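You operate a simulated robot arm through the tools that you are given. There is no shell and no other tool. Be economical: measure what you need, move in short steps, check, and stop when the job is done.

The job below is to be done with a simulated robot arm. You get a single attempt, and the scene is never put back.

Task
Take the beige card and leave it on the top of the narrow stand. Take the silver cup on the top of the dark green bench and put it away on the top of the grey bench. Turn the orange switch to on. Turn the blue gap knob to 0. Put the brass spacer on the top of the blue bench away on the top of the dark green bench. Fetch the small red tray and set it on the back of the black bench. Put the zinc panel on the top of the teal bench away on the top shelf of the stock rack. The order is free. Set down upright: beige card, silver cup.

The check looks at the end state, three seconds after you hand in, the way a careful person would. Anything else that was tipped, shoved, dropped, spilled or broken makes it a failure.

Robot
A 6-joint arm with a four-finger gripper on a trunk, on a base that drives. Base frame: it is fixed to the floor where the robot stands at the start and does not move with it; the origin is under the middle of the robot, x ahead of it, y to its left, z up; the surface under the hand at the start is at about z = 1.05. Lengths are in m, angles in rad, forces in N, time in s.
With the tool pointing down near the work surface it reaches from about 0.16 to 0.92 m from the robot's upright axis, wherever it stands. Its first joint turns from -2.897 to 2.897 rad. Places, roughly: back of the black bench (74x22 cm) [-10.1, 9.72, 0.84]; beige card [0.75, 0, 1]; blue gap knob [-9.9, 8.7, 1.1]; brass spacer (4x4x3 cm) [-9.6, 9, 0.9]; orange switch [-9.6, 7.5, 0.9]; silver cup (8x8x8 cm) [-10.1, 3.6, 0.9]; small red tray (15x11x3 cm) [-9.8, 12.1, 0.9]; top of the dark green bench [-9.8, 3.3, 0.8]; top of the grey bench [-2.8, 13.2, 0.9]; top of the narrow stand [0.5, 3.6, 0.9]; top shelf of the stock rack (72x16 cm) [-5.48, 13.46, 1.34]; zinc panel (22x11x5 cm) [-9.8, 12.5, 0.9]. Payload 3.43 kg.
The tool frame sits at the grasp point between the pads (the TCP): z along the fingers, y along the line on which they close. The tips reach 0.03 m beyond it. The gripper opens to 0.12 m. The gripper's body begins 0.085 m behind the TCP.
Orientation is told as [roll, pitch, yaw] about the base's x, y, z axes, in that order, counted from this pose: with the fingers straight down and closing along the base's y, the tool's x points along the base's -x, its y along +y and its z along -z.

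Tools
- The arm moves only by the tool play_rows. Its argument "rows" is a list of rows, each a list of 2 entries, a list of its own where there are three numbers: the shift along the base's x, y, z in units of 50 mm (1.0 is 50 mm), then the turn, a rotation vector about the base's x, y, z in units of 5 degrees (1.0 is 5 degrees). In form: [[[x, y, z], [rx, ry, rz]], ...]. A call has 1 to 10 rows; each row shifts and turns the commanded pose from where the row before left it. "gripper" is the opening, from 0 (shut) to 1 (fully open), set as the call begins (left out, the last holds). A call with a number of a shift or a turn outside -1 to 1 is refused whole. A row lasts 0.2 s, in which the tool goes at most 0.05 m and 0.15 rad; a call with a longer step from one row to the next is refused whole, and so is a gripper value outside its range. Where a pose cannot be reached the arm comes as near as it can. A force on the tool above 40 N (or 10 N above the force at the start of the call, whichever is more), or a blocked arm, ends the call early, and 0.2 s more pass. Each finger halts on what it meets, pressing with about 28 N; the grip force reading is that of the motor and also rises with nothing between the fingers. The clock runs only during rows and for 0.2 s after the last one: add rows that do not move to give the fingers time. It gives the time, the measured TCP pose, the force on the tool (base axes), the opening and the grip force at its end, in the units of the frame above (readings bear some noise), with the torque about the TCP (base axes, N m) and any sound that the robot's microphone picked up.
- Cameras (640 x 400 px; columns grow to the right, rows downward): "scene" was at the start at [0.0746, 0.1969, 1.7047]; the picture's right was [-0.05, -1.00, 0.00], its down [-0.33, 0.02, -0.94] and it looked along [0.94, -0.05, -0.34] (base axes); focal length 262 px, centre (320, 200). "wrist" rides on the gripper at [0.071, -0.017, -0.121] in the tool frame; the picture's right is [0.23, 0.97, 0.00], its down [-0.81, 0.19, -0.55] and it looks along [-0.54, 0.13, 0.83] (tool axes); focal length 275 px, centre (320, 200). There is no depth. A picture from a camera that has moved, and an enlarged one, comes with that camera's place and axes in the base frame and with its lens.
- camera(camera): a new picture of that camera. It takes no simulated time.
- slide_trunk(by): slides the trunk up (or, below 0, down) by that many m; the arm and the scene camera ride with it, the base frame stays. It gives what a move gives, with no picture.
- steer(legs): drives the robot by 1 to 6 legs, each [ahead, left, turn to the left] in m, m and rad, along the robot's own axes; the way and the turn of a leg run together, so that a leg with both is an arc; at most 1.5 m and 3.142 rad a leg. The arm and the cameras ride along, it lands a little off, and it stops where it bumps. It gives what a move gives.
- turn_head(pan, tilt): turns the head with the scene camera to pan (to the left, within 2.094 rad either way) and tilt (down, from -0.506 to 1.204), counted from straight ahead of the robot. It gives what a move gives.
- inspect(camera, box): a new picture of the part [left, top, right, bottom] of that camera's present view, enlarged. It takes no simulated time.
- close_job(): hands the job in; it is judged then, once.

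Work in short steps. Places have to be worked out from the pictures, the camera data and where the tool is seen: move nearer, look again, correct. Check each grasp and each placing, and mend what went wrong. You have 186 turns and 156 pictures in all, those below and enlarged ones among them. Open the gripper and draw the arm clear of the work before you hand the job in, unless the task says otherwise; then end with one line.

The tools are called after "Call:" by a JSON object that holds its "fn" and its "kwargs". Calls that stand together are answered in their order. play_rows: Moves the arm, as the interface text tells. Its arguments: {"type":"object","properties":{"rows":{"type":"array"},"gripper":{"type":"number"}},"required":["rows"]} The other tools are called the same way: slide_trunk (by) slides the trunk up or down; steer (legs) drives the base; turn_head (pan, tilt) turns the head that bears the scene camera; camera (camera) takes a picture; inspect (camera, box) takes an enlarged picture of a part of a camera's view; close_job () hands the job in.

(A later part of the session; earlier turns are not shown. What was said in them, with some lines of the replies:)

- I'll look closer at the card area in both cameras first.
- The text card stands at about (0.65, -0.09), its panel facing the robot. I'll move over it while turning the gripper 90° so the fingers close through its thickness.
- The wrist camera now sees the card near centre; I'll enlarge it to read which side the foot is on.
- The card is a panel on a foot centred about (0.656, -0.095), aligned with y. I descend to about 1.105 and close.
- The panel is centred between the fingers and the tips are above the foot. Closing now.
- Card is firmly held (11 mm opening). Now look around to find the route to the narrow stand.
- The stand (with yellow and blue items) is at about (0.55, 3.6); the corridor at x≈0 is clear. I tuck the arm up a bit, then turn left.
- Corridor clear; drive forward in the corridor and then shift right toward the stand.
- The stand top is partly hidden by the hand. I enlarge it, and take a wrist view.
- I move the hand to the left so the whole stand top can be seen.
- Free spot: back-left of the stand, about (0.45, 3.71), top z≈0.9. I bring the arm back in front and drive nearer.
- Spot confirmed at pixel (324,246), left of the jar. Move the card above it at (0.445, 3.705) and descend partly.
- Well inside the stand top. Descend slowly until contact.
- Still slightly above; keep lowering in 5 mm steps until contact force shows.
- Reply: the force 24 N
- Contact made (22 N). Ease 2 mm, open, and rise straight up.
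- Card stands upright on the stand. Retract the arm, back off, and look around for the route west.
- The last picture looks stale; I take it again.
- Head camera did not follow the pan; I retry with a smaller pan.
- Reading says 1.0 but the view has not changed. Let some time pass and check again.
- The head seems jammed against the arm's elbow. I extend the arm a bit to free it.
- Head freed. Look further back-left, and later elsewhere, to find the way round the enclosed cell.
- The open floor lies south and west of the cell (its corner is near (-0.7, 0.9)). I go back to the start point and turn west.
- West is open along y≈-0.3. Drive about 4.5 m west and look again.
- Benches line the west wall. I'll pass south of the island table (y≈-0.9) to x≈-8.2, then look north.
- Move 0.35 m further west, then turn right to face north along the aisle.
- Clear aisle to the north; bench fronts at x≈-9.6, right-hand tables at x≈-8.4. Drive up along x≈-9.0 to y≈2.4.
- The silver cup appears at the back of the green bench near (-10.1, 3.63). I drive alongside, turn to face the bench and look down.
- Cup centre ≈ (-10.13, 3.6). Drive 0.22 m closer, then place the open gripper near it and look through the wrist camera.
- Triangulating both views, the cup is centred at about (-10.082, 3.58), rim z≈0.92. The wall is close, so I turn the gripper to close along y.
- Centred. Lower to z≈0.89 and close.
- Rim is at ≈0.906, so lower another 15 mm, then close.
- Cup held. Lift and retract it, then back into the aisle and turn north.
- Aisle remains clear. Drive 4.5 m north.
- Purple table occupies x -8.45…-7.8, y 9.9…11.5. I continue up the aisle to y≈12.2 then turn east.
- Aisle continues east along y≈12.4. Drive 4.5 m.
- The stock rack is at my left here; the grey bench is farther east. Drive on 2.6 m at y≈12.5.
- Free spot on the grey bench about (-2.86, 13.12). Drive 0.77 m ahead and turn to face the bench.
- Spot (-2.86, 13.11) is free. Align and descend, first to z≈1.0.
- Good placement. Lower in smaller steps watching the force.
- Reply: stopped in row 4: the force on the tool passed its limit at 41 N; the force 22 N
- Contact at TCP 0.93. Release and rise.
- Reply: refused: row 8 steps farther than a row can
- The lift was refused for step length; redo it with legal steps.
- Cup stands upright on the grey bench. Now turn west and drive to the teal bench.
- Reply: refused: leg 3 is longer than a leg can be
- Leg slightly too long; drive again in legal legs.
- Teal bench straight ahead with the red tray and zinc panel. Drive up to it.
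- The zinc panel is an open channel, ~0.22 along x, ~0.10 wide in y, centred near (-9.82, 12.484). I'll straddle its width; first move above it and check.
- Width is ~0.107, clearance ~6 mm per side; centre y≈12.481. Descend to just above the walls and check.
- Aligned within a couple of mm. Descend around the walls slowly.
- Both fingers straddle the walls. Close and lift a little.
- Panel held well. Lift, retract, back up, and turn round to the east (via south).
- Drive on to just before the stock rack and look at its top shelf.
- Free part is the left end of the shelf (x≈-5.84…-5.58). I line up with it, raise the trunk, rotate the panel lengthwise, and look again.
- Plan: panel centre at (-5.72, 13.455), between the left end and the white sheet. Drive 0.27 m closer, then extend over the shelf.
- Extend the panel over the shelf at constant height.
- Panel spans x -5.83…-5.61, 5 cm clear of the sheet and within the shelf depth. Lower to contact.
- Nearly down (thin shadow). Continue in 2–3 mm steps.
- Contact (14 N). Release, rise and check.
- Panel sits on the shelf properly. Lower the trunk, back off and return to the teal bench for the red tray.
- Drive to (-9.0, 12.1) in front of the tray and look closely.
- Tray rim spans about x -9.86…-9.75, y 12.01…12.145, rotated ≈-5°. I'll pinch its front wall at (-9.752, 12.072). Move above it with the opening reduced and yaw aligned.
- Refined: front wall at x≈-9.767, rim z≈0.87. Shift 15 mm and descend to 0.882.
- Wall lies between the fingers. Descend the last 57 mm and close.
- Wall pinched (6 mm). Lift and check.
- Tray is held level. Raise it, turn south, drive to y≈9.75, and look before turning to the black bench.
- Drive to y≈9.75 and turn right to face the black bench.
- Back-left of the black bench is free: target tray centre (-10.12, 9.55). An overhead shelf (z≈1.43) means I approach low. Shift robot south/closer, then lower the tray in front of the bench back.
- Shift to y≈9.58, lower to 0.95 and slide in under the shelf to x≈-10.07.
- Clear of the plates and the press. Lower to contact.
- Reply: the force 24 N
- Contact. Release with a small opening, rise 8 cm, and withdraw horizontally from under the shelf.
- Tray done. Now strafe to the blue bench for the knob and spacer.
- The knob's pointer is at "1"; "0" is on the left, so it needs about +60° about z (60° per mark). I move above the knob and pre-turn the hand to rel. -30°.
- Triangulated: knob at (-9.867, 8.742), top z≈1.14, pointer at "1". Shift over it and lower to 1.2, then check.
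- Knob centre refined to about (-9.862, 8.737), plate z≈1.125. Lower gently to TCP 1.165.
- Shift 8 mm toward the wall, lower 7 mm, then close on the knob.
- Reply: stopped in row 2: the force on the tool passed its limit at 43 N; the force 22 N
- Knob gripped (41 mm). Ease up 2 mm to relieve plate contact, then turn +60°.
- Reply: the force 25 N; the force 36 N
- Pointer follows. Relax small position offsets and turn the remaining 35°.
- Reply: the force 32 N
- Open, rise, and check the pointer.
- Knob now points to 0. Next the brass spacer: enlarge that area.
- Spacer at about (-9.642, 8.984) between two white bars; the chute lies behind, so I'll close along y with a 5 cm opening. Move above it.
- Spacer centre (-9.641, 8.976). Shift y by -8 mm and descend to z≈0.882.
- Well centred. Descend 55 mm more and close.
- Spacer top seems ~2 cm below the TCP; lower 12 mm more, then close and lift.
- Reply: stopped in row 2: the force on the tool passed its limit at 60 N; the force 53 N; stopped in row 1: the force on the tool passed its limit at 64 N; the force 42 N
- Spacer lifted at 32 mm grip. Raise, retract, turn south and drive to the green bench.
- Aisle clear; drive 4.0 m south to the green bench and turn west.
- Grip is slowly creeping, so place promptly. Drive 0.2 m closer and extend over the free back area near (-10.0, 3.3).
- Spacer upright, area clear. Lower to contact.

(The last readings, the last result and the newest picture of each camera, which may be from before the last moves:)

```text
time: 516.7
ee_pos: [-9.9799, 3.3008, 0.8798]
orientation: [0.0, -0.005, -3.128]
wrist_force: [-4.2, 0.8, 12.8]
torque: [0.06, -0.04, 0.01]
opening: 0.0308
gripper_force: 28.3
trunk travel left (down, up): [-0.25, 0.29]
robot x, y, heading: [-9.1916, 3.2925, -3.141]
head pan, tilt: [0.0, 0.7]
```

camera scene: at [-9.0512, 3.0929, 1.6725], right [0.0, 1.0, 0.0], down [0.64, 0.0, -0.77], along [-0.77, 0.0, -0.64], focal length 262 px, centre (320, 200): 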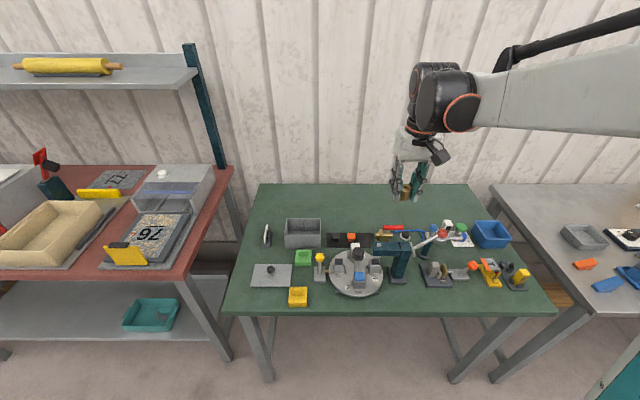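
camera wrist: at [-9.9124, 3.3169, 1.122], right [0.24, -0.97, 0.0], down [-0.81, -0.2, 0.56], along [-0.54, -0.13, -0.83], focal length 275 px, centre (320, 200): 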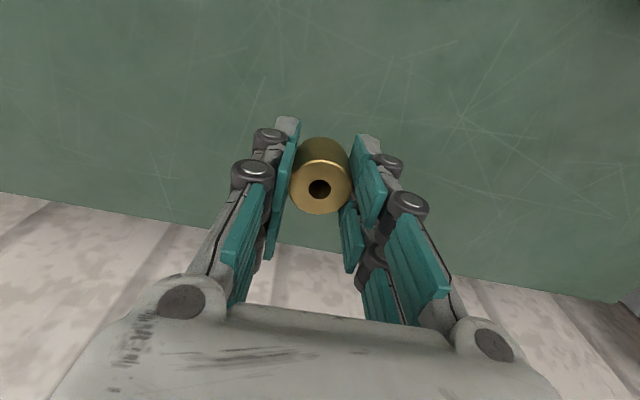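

Contact (13 N). Open gently and rise.

Call:
{"fn": "play_rows", "kwargs": {"rows": [[[0, 0, 0], [0, 0, 0]], [[0, 0, 0], [0, 0, 0]], [[0, 0, 0], [0, 0, 0]]], "gripper": 0.6}}

Call:
{"fn": "play_rows", "kwargs": {"rows": [[[0, 0, 0.4], [0, 0, 0]], [[0, 0, 0.9], [0, 0, 0]], [[0, 0, 0.9], [0, 0, 0]], [[0, 0, 0.9], [0, 0, 0]], [[0, 0, 0.9], [0, 0, 0]], [[0, 0, 0.9], [0, 0, 0]], [[0, 0, 0.9], [0, 0, 0]], [[0, 0, 0.9], [0, 0, 0]], [[0, 0, 0.9], [0, 0, 0]], [[0, 0, 0.6], [0, 0, 0]]]}}

Call:
{"fn": "inspect", "kwargs": {"camera": "scene", "box": [240, 150, 480, 300]}}

```text
time: 517.5
ee_pos: [-9.98, 3.2989, 0.8797]
orientation: [0.001, -0.004, -3.127]
wrist_force: [-0.5, 0.7, 0.6]
torque: [-0.04, 0.01, -0.04]
opening: 0.0722
gripper_force: 0.1
trunk travel left (down, up): [-0.25, 0.29]
robot x, y, heading: [-9.189, 3.2952, -3.139]
head pan, tilt: [0.0, 0.7]
```

```text
time: 519.7
ee_pos: [-9.9818, 3.3002, 1.2906]
orientation: [-0.001, -0.005, -3.128]
wrist_force: [0.3, -0.2, 0.0]
torque: [-0.01, 0.04, -0.04]
opening: 0.0721
gripper_force: 0.0
trunk travel left (down, up): [-0.25, 0.29]
robot x, y, heading: [-9.1906, 3.2919, -3.14]
head pan, tilt: [0.0, 0.7]
```

```text
2.67 times, centred on (360, 225) of scene
camera zoom: at [-9.2525, 3.0924, 1.6725], right [0.0, 1.0, 0.0], down [0.64, 0.0, -0.76], along [-0.76, 0.0, -0.64], focal length 700 px, centre (213, 133)
```

zoom: 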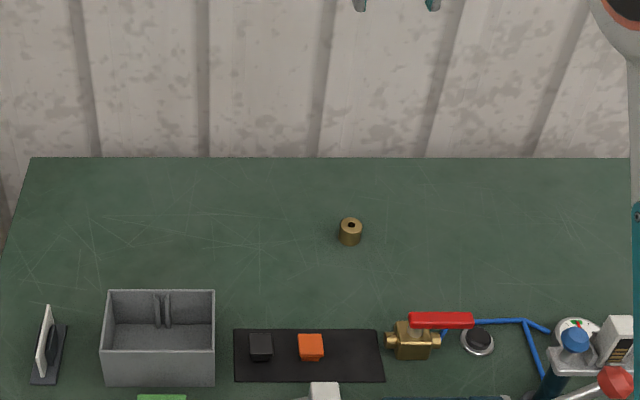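

Spacer stands on the green bench. Retract, and drive back north to the switch at y≈7.5.

Call:
{"fn": "play_rows", "kwargs": {"rows": [[[0.9, 0, 0], [0, 0, 0]], [[0.9, 0, 0], [0, 0, 0]], [[0.9, 0, 0], [0, 0, 0]], [[0.9, 0, 0], [0, 0, 0]], [[0.6, 0, 0], [0, 0, 0]], [[0, 0, 0], [0, 0, 0]]]}}

Call:
{"fn": "steer", "kwargs": {"legs": [[-0.2, 0, 0], [0, 0, -1.5708], [1.4, 0, 0], [1.4, 0, 0]]}}

Call:
{"fn": "steer", "kwargs": {"legs": [[1.3, 0, 0], [0, 0, 1.5708]]}}

Call:
{"fn": "camera", "kwargs": {"camera": "scene"}}

```text
time: 521.1
ee_pos: [-9.7703, 3.3003, 1.2879]
orientation: [0.001, -0.005, -3.13]
wrist_force: [0.3, 0.8, -0.2]
torque: [-0.01, 0.0, 0.02]
opening: 0.072
gripper_force: 0.2
trunk travel left (down, up): [-0.25, 0.29]
robot x, y, heading: [-9.1895, 3.2942, -3.136]
head pan, tilt: [0.0, 0.7]
```

```text
time: 539.8
ee_pos: [-8.8934, 6.7012, 1.2884]
orientation: [0.0, -0.005, 1.545]
wrist_force: [-0.2, -0.1, 0.6]
torque: [0.0, 0.01, -0.01]
opening: 0.0718
gripper_force: 0.1
trunk travel left (down, up): [-0.25, 0.29]
robot x, y, heading: [-8.9234, 6.1204, 1.537]
head pan, tilt: [0.0, 0.7]
```

```text
time: 550.2
ee_pos: [-9.4562, 7.4869, 1.287]
orientation: [-0.001, -0.005, 3.085]
wrist_force: [-0.4, -1.4, 0.0]
torque: [0.02, -0.01, 0.01]
opening: 0.0718
gripper_force: 0.1
trunk travel left (down, up): [-0.25, 0.29]
robot x, y, heading: [-8.8808, 7.4363, 3.071]
head pan, tilt: [0.0, 0.7]
```

```text
34 pictures are left
camera scene: at [-8.956, 7.2426, 1.6725], right [0.07, 1.0, 0.0], down [0.64, -0.04, -0.76], along [-0.76, 0.05, -0.64], focal length 262 px, centre (320, 200)
```

scene: 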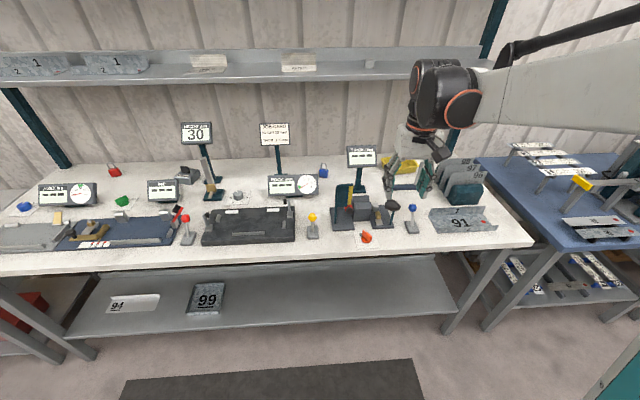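

The orange switch is at about (-9.65, 7.48). Enlarge it.

Call:
{"fn": "inspect", "kwargs": {"camera": "scene", "box": [336, 215, 400, 255]}}

```text
10.00 times, centred on (368, 235) of scene
camera zoom: at [-8.956, 7.2426, 1.6725], right [0.07, 1.0, 0.0], down [0.64, -0.04, -0.76], along [-0.76, 0.05, -0.64], focal length 2624 px, centre (-160, -150)
```

zoom: 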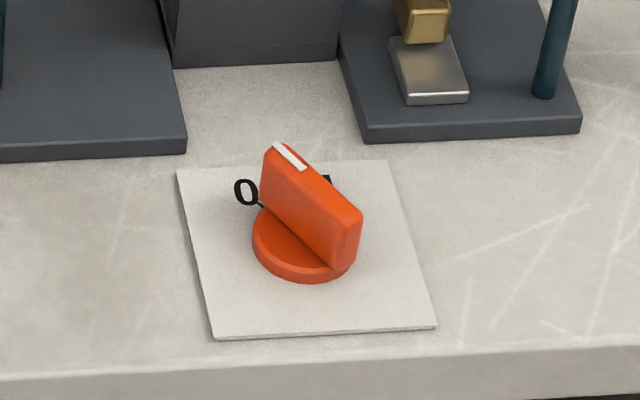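

Rotary switch with pointer at "0" (far-left); "I" is hidden at far-right. Move the hand above it, aligned to the handle, and view from above.

Call:
{"fn": "play_rows", "kwargs": {"rows": [[[-0.45, -0.02, 0], [0, 0, 0.95]], [[-0.45, -0.02, 0], [0, 0, 0.95]], [[-0.45, -0.02, 0], [0, 0, 0.95]], [[-0.45, -0.02, 0], [0, 0, 0.95]], [[-0.45, -0.02, 0], [0, 0, 0.95]], [[-0.45, -0.02, 0], [0, 0, 0.95]], [[-0.45, -0.02, -0.5], [0, 0, 0.95]], [[-0.45, -0.02, -0.8], [0, 0, 0.95]], [[-0.4, 0, -0.8], [0, 0, 0.95]], [[0, 0, -0.9], [0, 0, 0]]]}}

Call:
{"fn": "camera", "kwargs": {"camera": "wrist"}}

```text
time: 552.4
ee_pos: [-9.6548, 7.4761, 1.1381]
orientation: [0.001, -0.006, -2.453]
wrist_force: [-0.1, 0.5, -0.4]
torque: [-0.01, 0.0, 0.0]
opening: 0.0718
gripper_force: 0.0
trunk travel left (down, up): [-0.25, 0.29]
robot x, y, heading: [-8.8801, 7.4367, 3.072]
head pan, tilt: [0.0, 0.7]
```

```text
32 pictures are left
camera wrist: at [-9.6117, 7.5354, 1.2578], right [0.8, -0.6, 0.0], down [-0.5, -0.66, 0.56], along [-0.34, -0.44, -0.83], focal length 275 px, centre (320, 200)
```

wrist: 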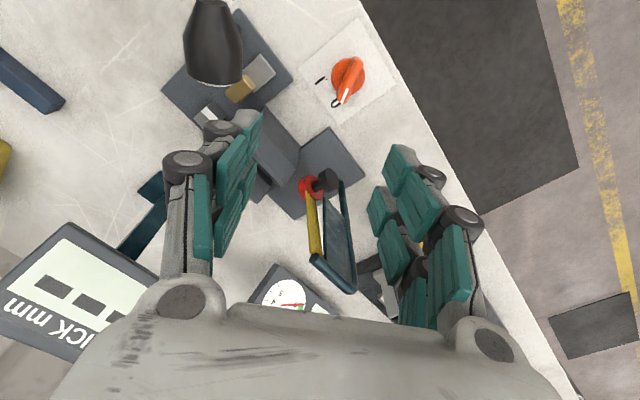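

Call:
{"fn": "inspect", "kwargs": {"camera": "wrist", "box": [290, 30, 410, 130]}}

```text
4.00 times, centred on (350, 80) of wrist
camera zoom: at [-9.6117, 7.5354, 1.2578], right [0.8, -0.6, 0.0], down [-0.5, -0.66, 0.56], along [-0.34, -0.44, -0.83], focal length 1101 px, centre (200, 680)
```

zoom: 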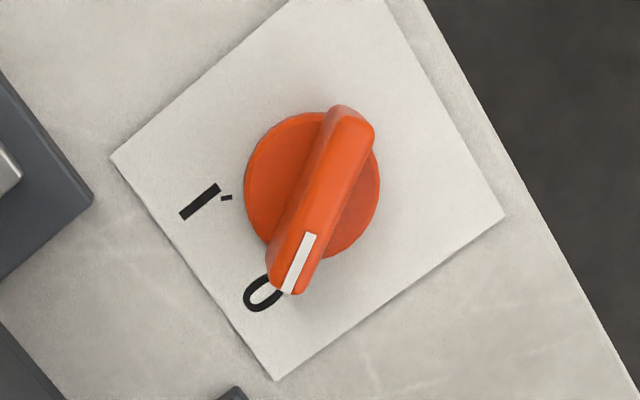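

Triangulated: switch centre (-9.622, 7.468), disc z≈0.90; the ticks are 60° apart, so turn -60°. Align and come down to 1.0 for a check.

Call:
{"fn": "play_rows", "kwargs": {"rows": [[[0.33, -0.08, 0], [0, 0, -0.75]], [[0.33, -0.08, 0], [0, 0, -0.75]], [[0, 0, -0.9], [0, 0, 0]], [[0, 0, -0.9], [0, 0, 0]], [[0, 0, -0.9], [0, 0, 0]], [[0, 0, 0], [0, 0, 0]]], "gripper": 0.32}}

Call:
{"fn": "camera", "kwargs": {"camera": "wrist"}}

Call:
{"fn": "inspect", "kwargs": {"camera": "scene", "box": [320, 185, 416, 255]}}

```text
time: 553.8
ee_pos: [-9.6252, 7.471, 1.0039]
orientation: [-0.001, -0.006, -2.585]
wrist_force: [-0.8, 0.1, -0.9]
torque: [-0.02, -0.05, 0.02]
opening: 0.0382
gripper_force: 0.0
trunk travel left (down, up): [-0.25, 0.29]
robot x, y, heading: [-8.8776, 7.4334, 3.072]
head pan, tilt: [0.0, 0.7]
```

```text
30 pictures are left
camera wrist: at [-9.5739, 7.5243, 1.1239], right [0.71, -0.7, 0.0], down [-0.58, -0.59, 0.56], along [-0.39, -0.39, -0.83], focal length 275 px, centre (320, 200)
```

wrist: 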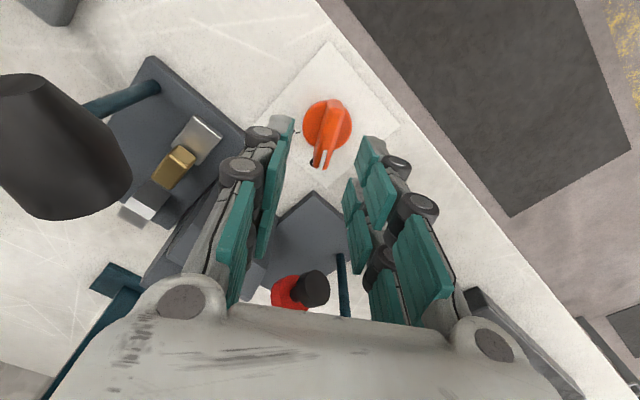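

```text
5.71 times, centred on (368, 220) of scene
camera zoom: at [-8.9564, 7.2427, 1.6725], right [0.07, 1.0, 0.0], down [0.64, -0.04, -0.76], along [-0.76, 0.05, -0.64], focal length 1500 px, centre (46, 86)
```

zoom: 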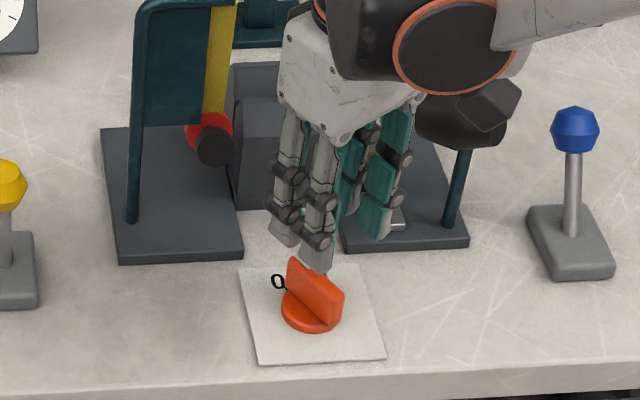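

Aligned. Descend to TCP 0.938 around the handle and close.

Call:
{"fn": "play_rows", "kwargs": {"rows": [[[0.04, -0.06, -0.6], [0, 0, 0]], [[0, 0, -0.5], [0, 0, 0]], [[0, 0, -0.22], [0, 0, 0]], [[0, 0, 0], [0, 0, 0]]]}}

Call:
{"fn": "camera", "kwargs": {"camera": "wrist"}}

```text
time: 554.8
ee_pos: [-9.6219, 7.4678, 0.9385]
orientation: [0.002, -0.006, -2.582]
wrist_force: [0.6, -4.6, 13.7]
torque: [-0.39, -0.2, -0.05]
opening: 0.0426
gripper_force: 2.8
trunk travel left (down, up): [-0.25, 0.29]
robot x, y, heading: [-8.8804, 7.4331, 3.069]
head pan, tilt: [0.0, 0.7]
```

```text
28 pictures are left
camera wrist: at [-9.5704, 7.5207, 1.0587], right [0.71, -0.7, 0.0], down [-0.58, -0.59, 0.56], along [-0.39, -0.4, -0.83], focal length 275 px, centre (320, 200)
```

wrist: 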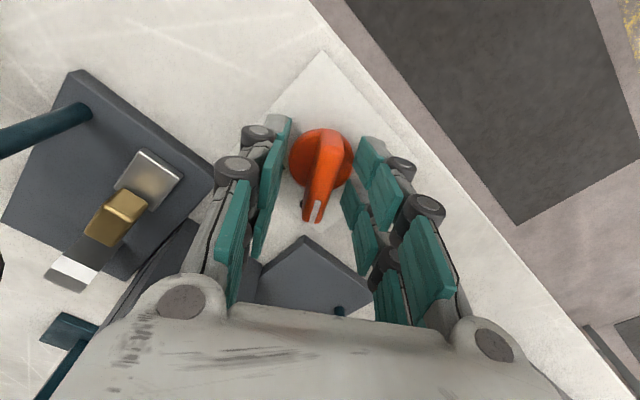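

Finger tips touched the disc (14 N). Raise 4 mm and close on the blade.

Call:
{"fn": "play_rows", "kwargs": {"rows": [[[0, 0, 0.1], [0, 0, 0]], [[0, 0, 0], [0, 0, 0]]]}}

Call:
{"fn": "play_rows", "kwargs": {"rows": [[[0, 0, 0], [0, 0, 0]], [[0, 0, 0], [0, 0, 0]], [[0, 0, 0], [0, 0, 0]]], "gripper": 0}}

Call:
{"fn": "camera", "kwargs": {"camera": "wrist"}}

```text
time: 555.4
ee_pos: [-9.6218, 7.4682, 0.9431]
orientation: [0.0, -0.006, -2.585]
wrist_force: [-0.1, 0.5, -0.7]
torque: [-0.04, 0.0, -0.01]
opening: 0.0386
gripper_force: 0.1
trunk travel left (down, up): [-0.25, 0.29]
robot x, y, heading: [-8.8799, 7.4353, 3.071]
head pan, tilt: [0.0, 0.7]
```

```text
time: 556.2
ee_pos: [-9.6214, 7.4675, 0.9426]
orientation: [0.001, -0.002, -2.584]
wrist_force: [16.7, -10.4, -14.3]
torque: [-0.29, -0.46, -1.49]
opening: 0.0119
gripper_force: 44.9
trunk travel left (down, up): [-0.25, 0.29]
robot x, y, heading: [-8.8809, 7.4341, 3.075]
head pan, tilt: [0.0, 0.7]
```

```text
27 pictures are left
camera wrist: at [-9.5705, 7.5199, 1.0628], right [0.71, -0.7, 0.0], down [-0.59, -0.59, 0.56], along [-0.39, -0.4, -0.83], focal length 275 px, centre (320, 200)
```

wrist: 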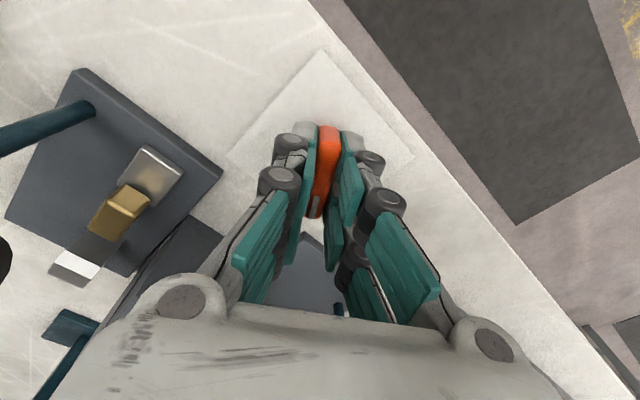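

Blade gripped. Turn -60° about z.

Call:
{"fn": "play_rows", "kwargs": {"rows": [[[0, 0, 0], [0, 0, -0.5]], [[0, 0, 0], [0, 0, -0.5]], [[0, 0, 0], [0, 0, -1]], [[0, 0, 0], [0, 0, -1]], [[0, 0, 0], [0, 0, -1]], [[0, 0, 0], [0, 0, -1]], [[0, 0, 0], [0, 0, -1]]]}}

Call:
{"fn": "play_rows", "kwargs": {"rows": [[[0, 0, 0], [0, 0, -1]], [[0, 0, 0], [0, 0, -1]], [[0, 0, 0], [0, 0, -1]], [[0, 0, 0], [0, 0, -1]], [[0, 0, 0], [0, 0, -1]], [[0, 0, 0], [0, 0, -1]], [[0, 0, 0], [0, 0, 0]]]}}

Call:
{"fn": "inspect", "kwargs": {"camera": "scene", "box": [320, 185, 416, 255]}}

```text
time: 557.8
ee_pos: [-9.6214, 7.4666, 0.9421]
orientation: [0.0, -0.008, -3.11]
wrist_force: [12.7, -13.7, -3.0]
torque: [-0.36, 0.15, 0.01]
opening: 0.0123
gripper_force: 44.6
trunk travel left (down, up): [-0.25, 0.29]
robot x, y, heading: [-8.8819, 7.434, 3.075]
head pan, tilt: [0.0, 0.7]
```

```text
time: 559.4
ee_pos: [-9.6214, 7.4668, 0.9411]
orientation: [0.001, -0.005, 2.651]
wrist_force: [3.2, -10.7, 6.3]
torque: [-0.27, -0.17, -0.02]
opening: 0.0119
gripper_force: 44.8
trunk travel left (down, up): [-0.25, 0.29]
robot x, y, heading: [-8.879, 7.4346, 3.072]
head pan, tilt: [0.0, 0.7]
```

```text
5.71 times, centred on (368, 220) of scene
camera zoom: at [-8.9552, 7.2416, 1.6724], right [0.07, 1.0, 0.0], down [0.64, -0.04, -0.77], along [-0.76, 0.05, -0.64], focal length 1500 px, centre (46, 86)
```

zoom: 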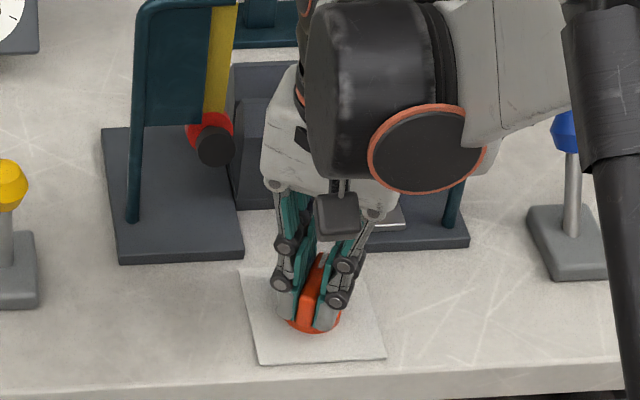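

Turned. Open, rise and verify the pointer.

Call:
{"fn": "play_rows", "kwargs": {"rows": [[[0, 0, 0], [0, 0, 0]], [[0, 0, 0], [0, 0, 0]], [[0, 0, 0.4], [0, 0, 0]], [[0, 0, 0.9], [0, 0, 0]], [[0, 0, 0.9], [0, 0, 0]], [[0, 0, 0.9], [0, 0, 0]], [[0, 0, 0.9], [0, 0, 0]], [[0, 0, 0], [0, 0, 0]]], "gripper": 0.35}}

Call:
{"fn": "inspect", "kwargs": {"camera": "scene", "box": [336, 215, 400, 255]}}

Call:
{"fn": "inspect", "kwargs": {"camera": "wrist", "box": [240, 20, 400, 160]}}

```text
time: 561.2
ee_pos: [-9.6217, 7.4672, 1.1402]
orientation: [0.001, -0.005, 2.65]
wrist_force: [0.7, -0.6, 0.5]
torque: [0.02, 0.01, -0.02]
opening: 0.0422
gripper_force: 0.0
trunk travel left (down, up): [-0.25, 0.29]
robot x, y, heading: [-8.8771, 7.4319, 3.067]
head pan, tilt: [0.0, 0.7]
```

```text
10.00 times, centred on (368, 235) of scene
camera zoom: at [-8.9562, 7.2427, 1.6724], right [0.07, 1.0, 0.0], down [0.64, -0.04, -0.76], along [-0.76, 0.05, -0.64], focal length 2624 px, centre (-160, -150)
```

zoom: 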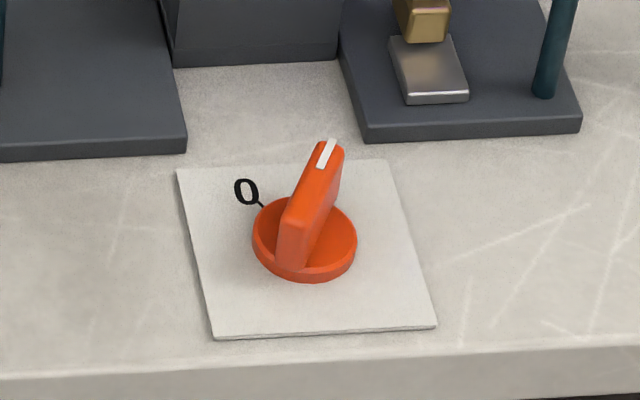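

```text
2.86 times, centred on (320, 90) of wrist
camera zoom: at [-9.5501, 7.4488, 1.2601], right [-0.26, -0.97, 0.0], down [-0.8, 0.21, 0.56], along [-0.54, 0.14, -0.83], focal length 786 px, centre (320, 514)
```

zoom: 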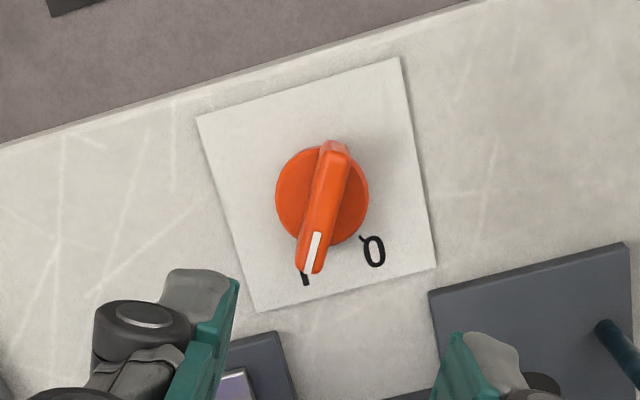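

Switch is on "I". Draw the arm clear and back off, then hand in.

Call:
{"fn": "play_rows", "kwargs": {"rows": [[[0, 0, 0.9], [0, 0, 0]], [[0, 0, 0.9], [0, 0, 0]], [[0, 0, 0.9], [0, 0, 0]], [[0.8, 0, 0], [0, 0, 0]], [[0.8, 0, 0], [0, 0, 0]], [[0.8, 0, 0], [0, 0, 0]], [[0.8, 0, 0], [0, 0, 0]], [[0, 0, 0], [0, 0, 0]]], "gripper": 0.6}}

Call:
{"fn": "camera", "kwargs": {"camera": "scene"}}

```text
time: 563.0
ee_pos: [-9.4617, 7.467, 1.2772]
orientation: [-0.001, -0.006, 2.651]
wrist_force: [0.4, 0.1, 0.0]
torque: [0.01, 0.0, 0.0]
opening: 0.0718
gripper_force: 0.1
trunk travel left (down, up): [-0.25, 0.29]
robot x, y, heading: [-8.8786, 7.4373, 3.073]
head pan, tilt: [0.0, 0.7]
```

```text
23 pictures are left
camera scene: at [-8.9565, 7.2427, 1.6724], right [0.07, 1.0, 0.0], down [0.64, -0.04, -0.76], along [-0.76, 0.05, -0.64], focal length 262 px, centre (320, 200)
```

scene: 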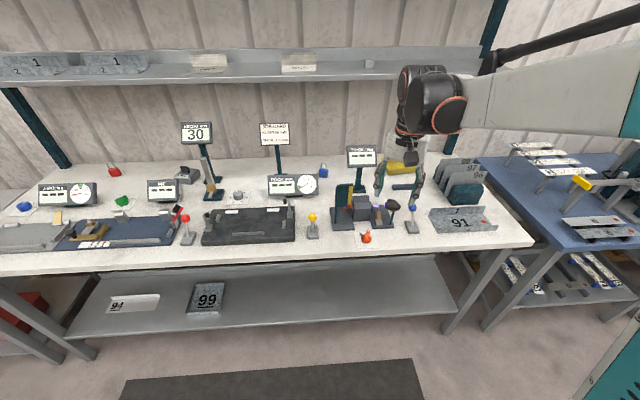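

Everything is in place and the arm is clear with the gripper open; handing in.

Call:
{"fn": "close_job", "kwargs": {}}

```text
The job is handed in.
```

I did all seven tasks and handed the job in: card, cup, spacer, tray and panel are placed, the orange switch is on, and the blue gap knob is at 0. A picture after each step showed it done, with the card and cup standing upright.
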